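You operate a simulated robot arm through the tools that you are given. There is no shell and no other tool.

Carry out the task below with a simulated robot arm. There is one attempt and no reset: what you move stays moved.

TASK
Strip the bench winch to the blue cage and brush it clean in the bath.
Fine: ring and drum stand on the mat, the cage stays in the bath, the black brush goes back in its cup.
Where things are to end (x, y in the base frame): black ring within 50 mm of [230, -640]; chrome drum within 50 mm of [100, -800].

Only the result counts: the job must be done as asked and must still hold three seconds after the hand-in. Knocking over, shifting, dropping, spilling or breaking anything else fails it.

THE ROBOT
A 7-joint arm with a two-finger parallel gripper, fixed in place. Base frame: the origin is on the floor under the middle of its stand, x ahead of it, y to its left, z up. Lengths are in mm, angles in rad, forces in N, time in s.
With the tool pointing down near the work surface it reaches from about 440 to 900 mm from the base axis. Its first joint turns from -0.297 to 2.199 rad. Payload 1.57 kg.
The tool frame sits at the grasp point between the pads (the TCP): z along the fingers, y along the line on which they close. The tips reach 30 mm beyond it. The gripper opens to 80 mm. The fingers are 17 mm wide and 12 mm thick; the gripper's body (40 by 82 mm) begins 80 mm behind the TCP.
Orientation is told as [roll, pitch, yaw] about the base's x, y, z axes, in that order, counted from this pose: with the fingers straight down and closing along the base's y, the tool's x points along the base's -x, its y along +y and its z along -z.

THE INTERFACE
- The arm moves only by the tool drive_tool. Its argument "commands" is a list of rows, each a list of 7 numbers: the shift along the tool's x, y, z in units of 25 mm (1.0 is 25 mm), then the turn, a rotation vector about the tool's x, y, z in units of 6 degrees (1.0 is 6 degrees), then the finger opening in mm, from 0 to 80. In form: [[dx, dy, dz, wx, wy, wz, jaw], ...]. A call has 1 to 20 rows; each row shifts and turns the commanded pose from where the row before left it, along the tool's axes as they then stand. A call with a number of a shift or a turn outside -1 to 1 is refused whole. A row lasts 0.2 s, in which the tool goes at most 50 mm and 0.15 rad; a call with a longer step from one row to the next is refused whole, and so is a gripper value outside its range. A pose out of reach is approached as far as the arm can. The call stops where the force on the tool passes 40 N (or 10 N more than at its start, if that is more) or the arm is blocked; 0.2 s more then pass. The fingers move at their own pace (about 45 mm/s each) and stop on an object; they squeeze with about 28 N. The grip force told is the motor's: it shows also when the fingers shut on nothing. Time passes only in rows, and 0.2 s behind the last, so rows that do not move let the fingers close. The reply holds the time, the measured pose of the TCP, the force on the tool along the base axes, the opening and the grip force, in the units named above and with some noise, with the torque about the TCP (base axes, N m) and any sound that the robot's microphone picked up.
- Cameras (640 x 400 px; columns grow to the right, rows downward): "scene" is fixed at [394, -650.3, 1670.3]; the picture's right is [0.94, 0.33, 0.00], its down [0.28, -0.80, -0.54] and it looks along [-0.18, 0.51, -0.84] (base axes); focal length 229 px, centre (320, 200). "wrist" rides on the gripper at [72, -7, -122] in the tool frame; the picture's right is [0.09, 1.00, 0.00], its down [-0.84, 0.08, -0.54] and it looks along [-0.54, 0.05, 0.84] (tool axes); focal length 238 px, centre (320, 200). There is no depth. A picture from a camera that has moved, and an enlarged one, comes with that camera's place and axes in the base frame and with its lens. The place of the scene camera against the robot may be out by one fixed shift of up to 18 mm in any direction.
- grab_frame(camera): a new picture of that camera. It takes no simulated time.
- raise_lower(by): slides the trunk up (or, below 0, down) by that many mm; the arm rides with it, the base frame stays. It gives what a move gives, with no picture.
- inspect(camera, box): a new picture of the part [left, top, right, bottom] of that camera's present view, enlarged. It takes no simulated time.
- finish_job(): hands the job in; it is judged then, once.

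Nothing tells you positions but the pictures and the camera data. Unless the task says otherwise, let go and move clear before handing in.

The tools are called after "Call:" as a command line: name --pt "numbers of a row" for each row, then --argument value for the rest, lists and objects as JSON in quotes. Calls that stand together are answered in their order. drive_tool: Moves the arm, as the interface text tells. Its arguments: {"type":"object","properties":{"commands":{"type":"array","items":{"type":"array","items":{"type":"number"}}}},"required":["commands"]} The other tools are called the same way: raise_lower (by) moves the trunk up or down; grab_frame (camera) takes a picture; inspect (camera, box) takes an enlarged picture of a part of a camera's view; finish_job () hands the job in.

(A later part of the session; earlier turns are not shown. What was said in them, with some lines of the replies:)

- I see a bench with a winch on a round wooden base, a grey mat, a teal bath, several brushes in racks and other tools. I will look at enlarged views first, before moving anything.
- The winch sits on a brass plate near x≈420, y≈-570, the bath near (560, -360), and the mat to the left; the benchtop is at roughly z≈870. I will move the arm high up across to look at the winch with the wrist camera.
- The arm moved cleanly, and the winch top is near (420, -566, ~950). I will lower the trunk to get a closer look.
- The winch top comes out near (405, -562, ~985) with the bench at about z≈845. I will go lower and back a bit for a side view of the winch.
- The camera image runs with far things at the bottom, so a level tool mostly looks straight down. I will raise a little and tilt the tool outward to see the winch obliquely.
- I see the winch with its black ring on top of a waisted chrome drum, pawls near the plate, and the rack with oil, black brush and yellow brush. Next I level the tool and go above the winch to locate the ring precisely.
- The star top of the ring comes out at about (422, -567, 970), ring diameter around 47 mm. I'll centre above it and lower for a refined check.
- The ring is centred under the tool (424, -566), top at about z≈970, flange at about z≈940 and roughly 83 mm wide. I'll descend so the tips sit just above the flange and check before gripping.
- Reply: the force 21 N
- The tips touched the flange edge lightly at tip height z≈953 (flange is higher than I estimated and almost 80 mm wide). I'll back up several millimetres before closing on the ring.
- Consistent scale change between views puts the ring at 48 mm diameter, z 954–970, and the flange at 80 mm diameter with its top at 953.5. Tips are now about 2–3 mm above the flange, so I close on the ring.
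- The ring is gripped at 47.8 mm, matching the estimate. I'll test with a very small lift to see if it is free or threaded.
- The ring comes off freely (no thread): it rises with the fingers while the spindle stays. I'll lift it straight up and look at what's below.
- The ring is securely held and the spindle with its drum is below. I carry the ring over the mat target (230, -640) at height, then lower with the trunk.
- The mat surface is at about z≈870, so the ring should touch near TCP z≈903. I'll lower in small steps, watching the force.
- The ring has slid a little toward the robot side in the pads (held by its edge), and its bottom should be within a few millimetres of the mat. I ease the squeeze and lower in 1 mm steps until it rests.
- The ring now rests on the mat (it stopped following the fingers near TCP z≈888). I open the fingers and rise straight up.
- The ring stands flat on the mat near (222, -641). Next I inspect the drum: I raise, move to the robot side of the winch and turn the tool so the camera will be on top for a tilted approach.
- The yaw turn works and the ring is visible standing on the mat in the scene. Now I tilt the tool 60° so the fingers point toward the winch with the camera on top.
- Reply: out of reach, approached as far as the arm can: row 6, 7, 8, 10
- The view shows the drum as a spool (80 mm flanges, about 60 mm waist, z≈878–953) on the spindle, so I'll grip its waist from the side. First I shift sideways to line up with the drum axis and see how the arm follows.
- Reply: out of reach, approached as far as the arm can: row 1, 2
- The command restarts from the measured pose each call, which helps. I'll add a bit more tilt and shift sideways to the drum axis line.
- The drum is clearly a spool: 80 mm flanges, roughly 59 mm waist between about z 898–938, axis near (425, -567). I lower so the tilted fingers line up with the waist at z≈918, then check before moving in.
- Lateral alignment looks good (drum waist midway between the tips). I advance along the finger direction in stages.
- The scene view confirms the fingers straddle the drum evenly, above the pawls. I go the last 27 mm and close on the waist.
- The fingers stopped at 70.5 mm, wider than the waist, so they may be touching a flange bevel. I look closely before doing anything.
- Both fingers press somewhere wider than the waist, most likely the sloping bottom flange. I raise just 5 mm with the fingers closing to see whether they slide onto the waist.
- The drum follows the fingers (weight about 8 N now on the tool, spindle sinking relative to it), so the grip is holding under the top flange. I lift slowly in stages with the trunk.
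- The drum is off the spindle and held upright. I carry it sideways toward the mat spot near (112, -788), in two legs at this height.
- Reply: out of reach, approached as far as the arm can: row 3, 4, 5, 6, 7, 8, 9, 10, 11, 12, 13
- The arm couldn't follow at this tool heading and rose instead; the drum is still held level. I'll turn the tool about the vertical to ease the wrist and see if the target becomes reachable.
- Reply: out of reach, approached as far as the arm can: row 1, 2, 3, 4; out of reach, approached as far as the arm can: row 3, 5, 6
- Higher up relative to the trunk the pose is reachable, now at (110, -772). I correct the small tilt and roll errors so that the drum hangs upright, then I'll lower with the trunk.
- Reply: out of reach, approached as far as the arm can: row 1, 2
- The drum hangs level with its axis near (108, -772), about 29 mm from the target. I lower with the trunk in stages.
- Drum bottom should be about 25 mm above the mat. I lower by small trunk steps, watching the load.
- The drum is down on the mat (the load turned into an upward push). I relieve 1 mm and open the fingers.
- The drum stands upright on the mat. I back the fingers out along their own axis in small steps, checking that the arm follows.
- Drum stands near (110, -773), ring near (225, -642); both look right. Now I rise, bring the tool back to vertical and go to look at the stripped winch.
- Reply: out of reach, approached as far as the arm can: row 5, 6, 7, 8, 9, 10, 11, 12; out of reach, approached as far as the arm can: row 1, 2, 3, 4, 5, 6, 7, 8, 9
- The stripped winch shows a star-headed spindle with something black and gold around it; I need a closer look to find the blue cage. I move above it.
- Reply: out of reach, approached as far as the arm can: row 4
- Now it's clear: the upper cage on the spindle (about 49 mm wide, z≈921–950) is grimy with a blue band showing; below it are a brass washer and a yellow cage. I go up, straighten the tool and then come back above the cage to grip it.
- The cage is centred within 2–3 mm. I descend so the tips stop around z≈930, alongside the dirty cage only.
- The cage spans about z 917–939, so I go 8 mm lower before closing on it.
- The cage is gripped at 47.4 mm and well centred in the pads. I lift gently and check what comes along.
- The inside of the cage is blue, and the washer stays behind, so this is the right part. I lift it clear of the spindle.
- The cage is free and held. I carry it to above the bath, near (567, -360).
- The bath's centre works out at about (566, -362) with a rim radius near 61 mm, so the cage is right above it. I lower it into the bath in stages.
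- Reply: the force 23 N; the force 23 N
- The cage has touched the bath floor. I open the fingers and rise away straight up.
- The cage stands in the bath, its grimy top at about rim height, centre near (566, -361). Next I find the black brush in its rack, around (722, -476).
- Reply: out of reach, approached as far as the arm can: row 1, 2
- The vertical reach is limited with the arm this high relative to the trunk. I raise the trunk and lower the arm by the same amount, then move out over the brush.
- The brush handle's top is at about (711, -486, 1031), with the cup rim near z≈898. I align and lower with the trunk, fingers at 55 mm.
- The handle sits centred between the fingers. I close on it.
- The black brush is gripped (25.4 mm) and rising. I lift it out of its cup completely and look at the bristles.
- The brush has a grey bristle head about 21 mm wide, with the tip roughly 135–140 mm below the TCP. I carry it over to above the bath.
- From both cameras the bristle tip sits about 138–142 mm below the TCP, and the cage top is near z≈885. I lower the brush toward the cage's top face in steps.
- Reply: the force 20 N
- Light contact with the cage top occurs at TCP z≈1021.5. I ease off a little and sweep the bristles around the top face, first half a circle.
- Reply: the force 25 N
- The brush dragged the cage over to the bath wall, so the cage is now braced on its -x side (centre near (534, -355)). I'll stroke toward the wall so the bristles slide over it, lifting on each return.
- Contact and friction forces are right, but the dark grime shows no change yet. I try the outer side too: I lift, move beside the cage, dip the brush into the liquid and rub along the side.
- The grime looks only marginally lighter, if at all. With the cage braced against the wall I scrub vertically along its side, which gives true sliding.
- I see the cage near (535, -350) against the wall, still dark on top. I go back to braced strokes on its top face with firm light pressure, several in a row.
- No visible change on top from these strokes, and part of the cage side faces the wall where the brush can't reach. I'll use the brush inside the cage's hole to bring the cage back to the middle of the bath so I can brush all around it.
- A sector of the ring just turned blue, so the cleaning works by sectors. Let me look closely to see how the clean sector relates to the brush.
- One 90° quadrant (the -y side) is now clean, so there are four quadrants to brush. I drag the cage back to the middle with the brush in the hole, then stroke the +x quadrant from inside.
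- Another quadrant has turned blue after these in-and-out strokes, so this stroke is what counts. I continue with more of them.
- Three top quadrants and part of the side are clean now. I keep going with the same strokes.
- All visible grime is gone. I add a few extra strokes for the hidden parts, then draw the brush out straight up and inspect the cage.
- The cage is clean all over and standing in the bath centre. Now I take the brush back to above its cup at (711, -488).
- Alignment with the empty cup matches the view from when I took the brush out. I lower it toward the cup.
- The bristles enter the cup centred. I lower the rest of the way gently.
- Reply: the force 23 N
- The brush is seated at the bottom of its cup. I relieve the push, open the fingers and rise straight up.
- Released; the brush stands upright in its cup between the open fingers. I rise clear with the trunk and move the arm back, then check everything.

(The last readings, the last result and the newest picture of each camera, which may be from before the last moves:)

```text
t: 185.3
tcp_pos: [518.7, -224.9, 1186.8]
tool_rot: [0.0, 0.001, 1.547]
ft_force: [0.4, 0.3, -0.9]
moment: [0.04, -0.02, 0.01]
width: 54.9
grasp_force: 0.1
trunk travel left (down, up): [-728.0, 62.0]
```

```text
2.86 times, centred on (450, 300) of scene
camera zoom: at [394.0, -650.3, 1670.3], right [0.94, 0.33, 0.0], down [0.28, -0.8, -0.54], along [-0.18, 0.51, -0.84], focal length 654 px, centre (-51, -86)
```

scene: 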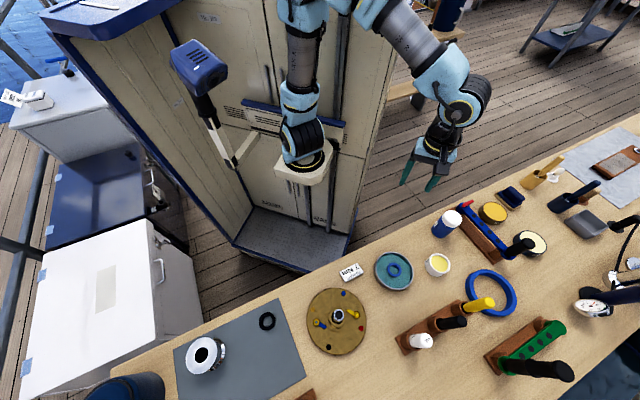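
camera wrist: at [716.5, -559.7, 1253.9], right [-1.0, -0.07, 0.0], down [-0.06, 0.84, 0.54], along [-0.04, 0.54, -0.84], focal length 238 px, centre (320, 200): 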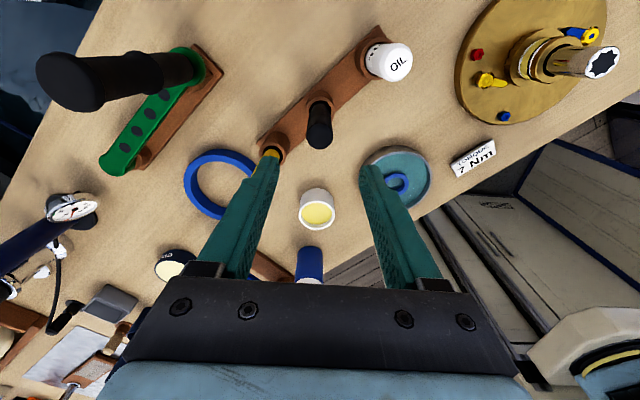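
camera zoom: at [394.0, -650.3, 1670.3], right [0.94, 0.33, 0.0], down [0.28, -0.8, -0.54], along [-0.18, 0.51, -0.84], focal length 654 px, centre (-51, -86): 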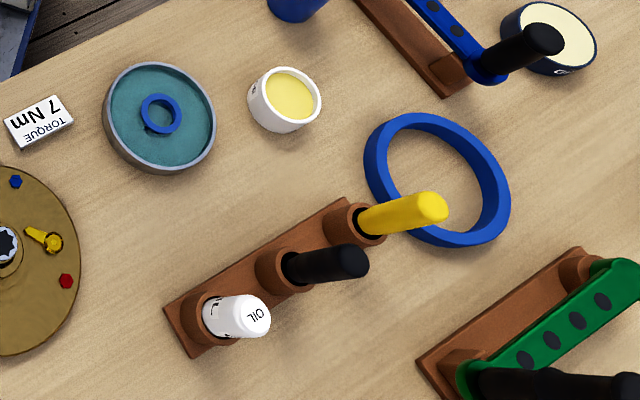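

Ring and drum stand on the mat, the cage is in the bath and the brush is back. I check the cage's sides closely for leftover grime.

Call:
inspect --camera "scene" --box '[380, 255, 410, 285]'

Call:
grab_frame --camera "wrist"

```text
13.33 times, centred on (395, 270) of scene
camera zoom: at [394.0, -650.3, 1670.3], right [0.94, 0.33, 0.0], down [0.28, -0.8, -0.54], along [-0.18, 0.51, -0.84], focal length 3050 px, centre (-680, -733)
```

zoom: 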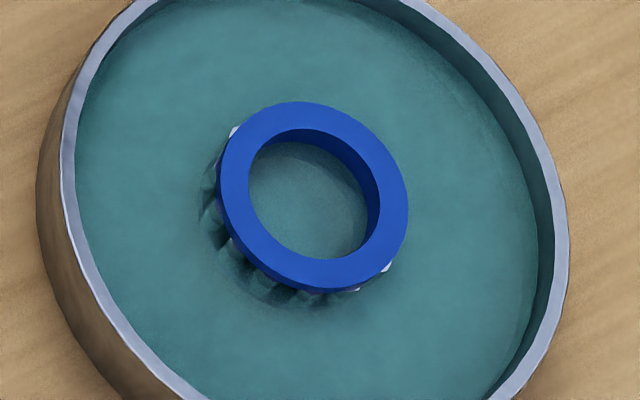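

```text
taken
camera wrist: at [524.9, -296.7, 1308.2], right [-1.0, -0.07, 0.0], down [-0.06, 0.84, 0.54], along [-0.04, 0.54, -0.84], focal length 238 px, centre (320, 200)
```

wrist: 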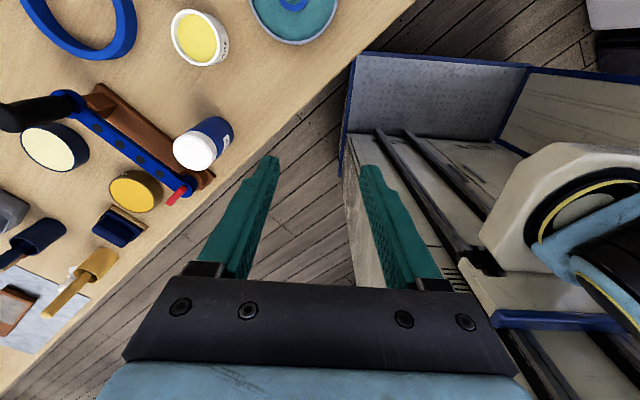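

Call:
inspect --camera "wrist" --box '[240, 0, 350, 50]'

Call:
drive_tool --pt "0 0 0 0 1 0 55" --pt "0 0 0 0 1 0 55" --pt "0 0 0 0 1 0 55" --pt "0 0 0 0 1 0 55" --pt "0 0 0 0 1 0 55" --pt "0 0 0 0 1 0 55"

Call:
grab_frame --camera "wrist"

```text
5.82 times, centred on (295, 25) of wrist
camera zoom: at [524.9, -296.7, 1308.2], right [-1.0, -0.07, 0.0], down [-0.06, 0.84, 0.54], along [-0.04, 0.54, -0.84], focal length 1387 px, centre (466, 1218)
```

zoom: 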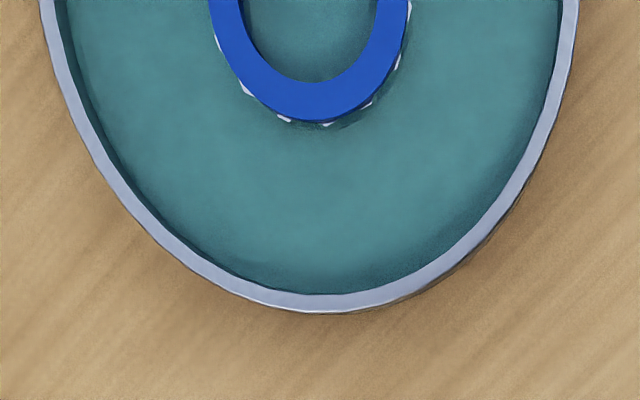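

```text
t: 186.7
tcp_pos: [519.0, -223.6, 1187.4]
tool_rot: [0.001, 0.632, 1.547]
ft_force: [-0.5, -0.7, 0.1]
moment: [0.02, 0.0, 0.0]
width: 55.2
grasp_force: 0.1
trunk travel left (down, up): [-728.0, 62.0]
```

```text
taken
camera wrist: at [526.1, -211.2, 1327.8], right [-1.0, -0.05, 0.05], down [-0.05, 1.0, -0.06], along [-0.05, -0.06, -1.0], focal length 238 px, centre (320, 200)
```

wrist: 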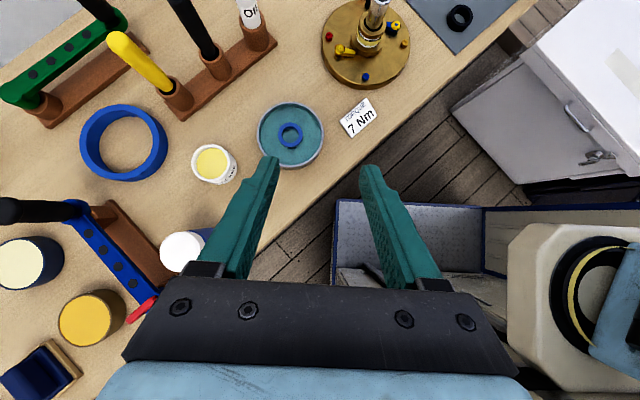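

Call:
inspect --camera "wrist" --box '[260, 105, 325, 165]'

Call:
inspect --camera "wrist" --box '[90, 0, 280, 120]'

Call:
inspect --camera "wrist" --box '[310, 0, 480, 100]'

```text
6.67 times, centred on (292, 135) of wrist
camera zoom: at [526.1, -211.2, 1327.8], right [-1.0, -0.05, 0.05], down [-0.05, 1.0, -0.06], along [-0.05, -0.06, -1.0], focal length 1589 px, centre (503, 633)
```

zoom: 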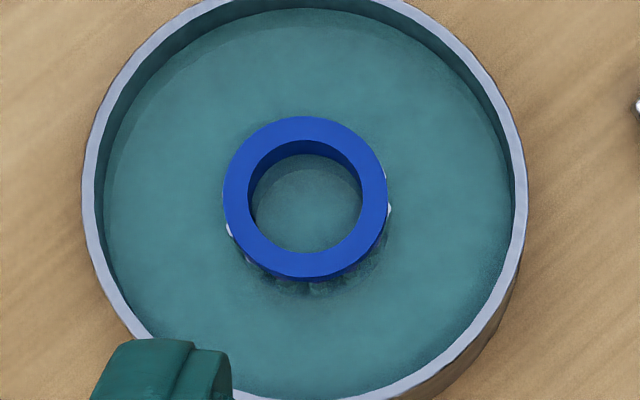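

```text
3.33 times, centred on (185, 60) of wrist
camera zoom: at [526.1, -211.2, 1327.8], right [-1.0, -0.05, 0.05], down [-0.05, 1.0, -0.06], along [-0.05, -0.06, -1.0], focal length 794 px, centre (770, 667)
```

zoom: 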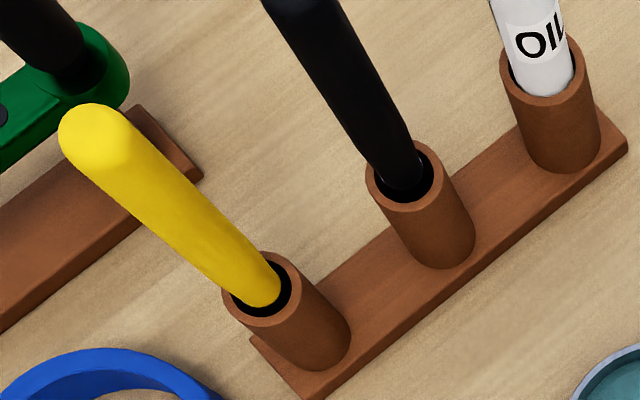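

```text
3.76 times, centred on (395, 50) of wrist
camera zoom: at [526.1, -211.2, 1327.8], right [-1.0, -0.05, 0.05], down [-0.05, 1.0, -0.06], along [-0.05, -0.06, -1.0], focal length 897 px, centre (38, 765)
```

zoom: 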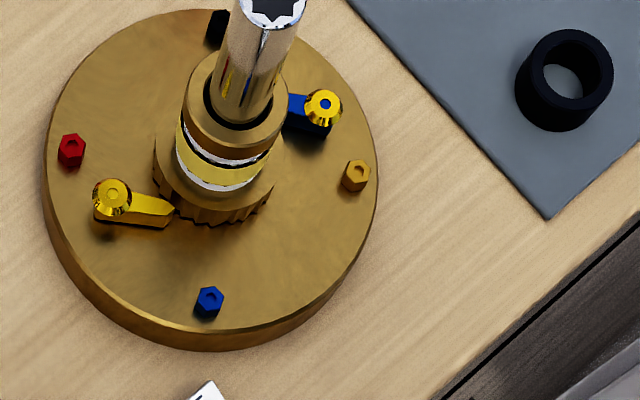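

Everything checks out: the ring and drum stand on the mat, and the blue cage is clean on all visible sides and standing in the bath. The black brush is upright in its cup, the rest of the winch is untouched, and the arm is clear. I hand the job in.

Call:
finish_job

```text
The job is handed in.
```

The job is handed in. The winch is stripped to the blue cage, and the cage has been brushed clean in the bath. I haven't been told the result of the judging.

| Item | Where it ended | Distance from target |
|---|---|---|
| Black ring | Flat on the mat near [222, -641] | About 8 mm |
| Chrome drum | Upright on the mat near [109, -773] | About 28 mm |
| Blue cage | Standing in the middle of the bath | – |
| Black brush | Upright in its own cup | – |

These positions come from the pictures and arm readings, so they are good to roughly 5 mm.

- **Cage:** all the grime visible from above and from the sides came off. I could not see its underside.
- **Winch:** its washer and yellow cage are still on the spindle. While I was placing the gripper over the ring, one fingertip pressed the drum's top flange with about 21 N. I saw no damage or movement from it.
- **Brushing:** the first strokes dragged the cage against the bath wall. I moved it back to the middle and finished brushing there.

I saw nothing else on the bench moved or knocked over, and the arm was clear with its fingers empty at hand-in.
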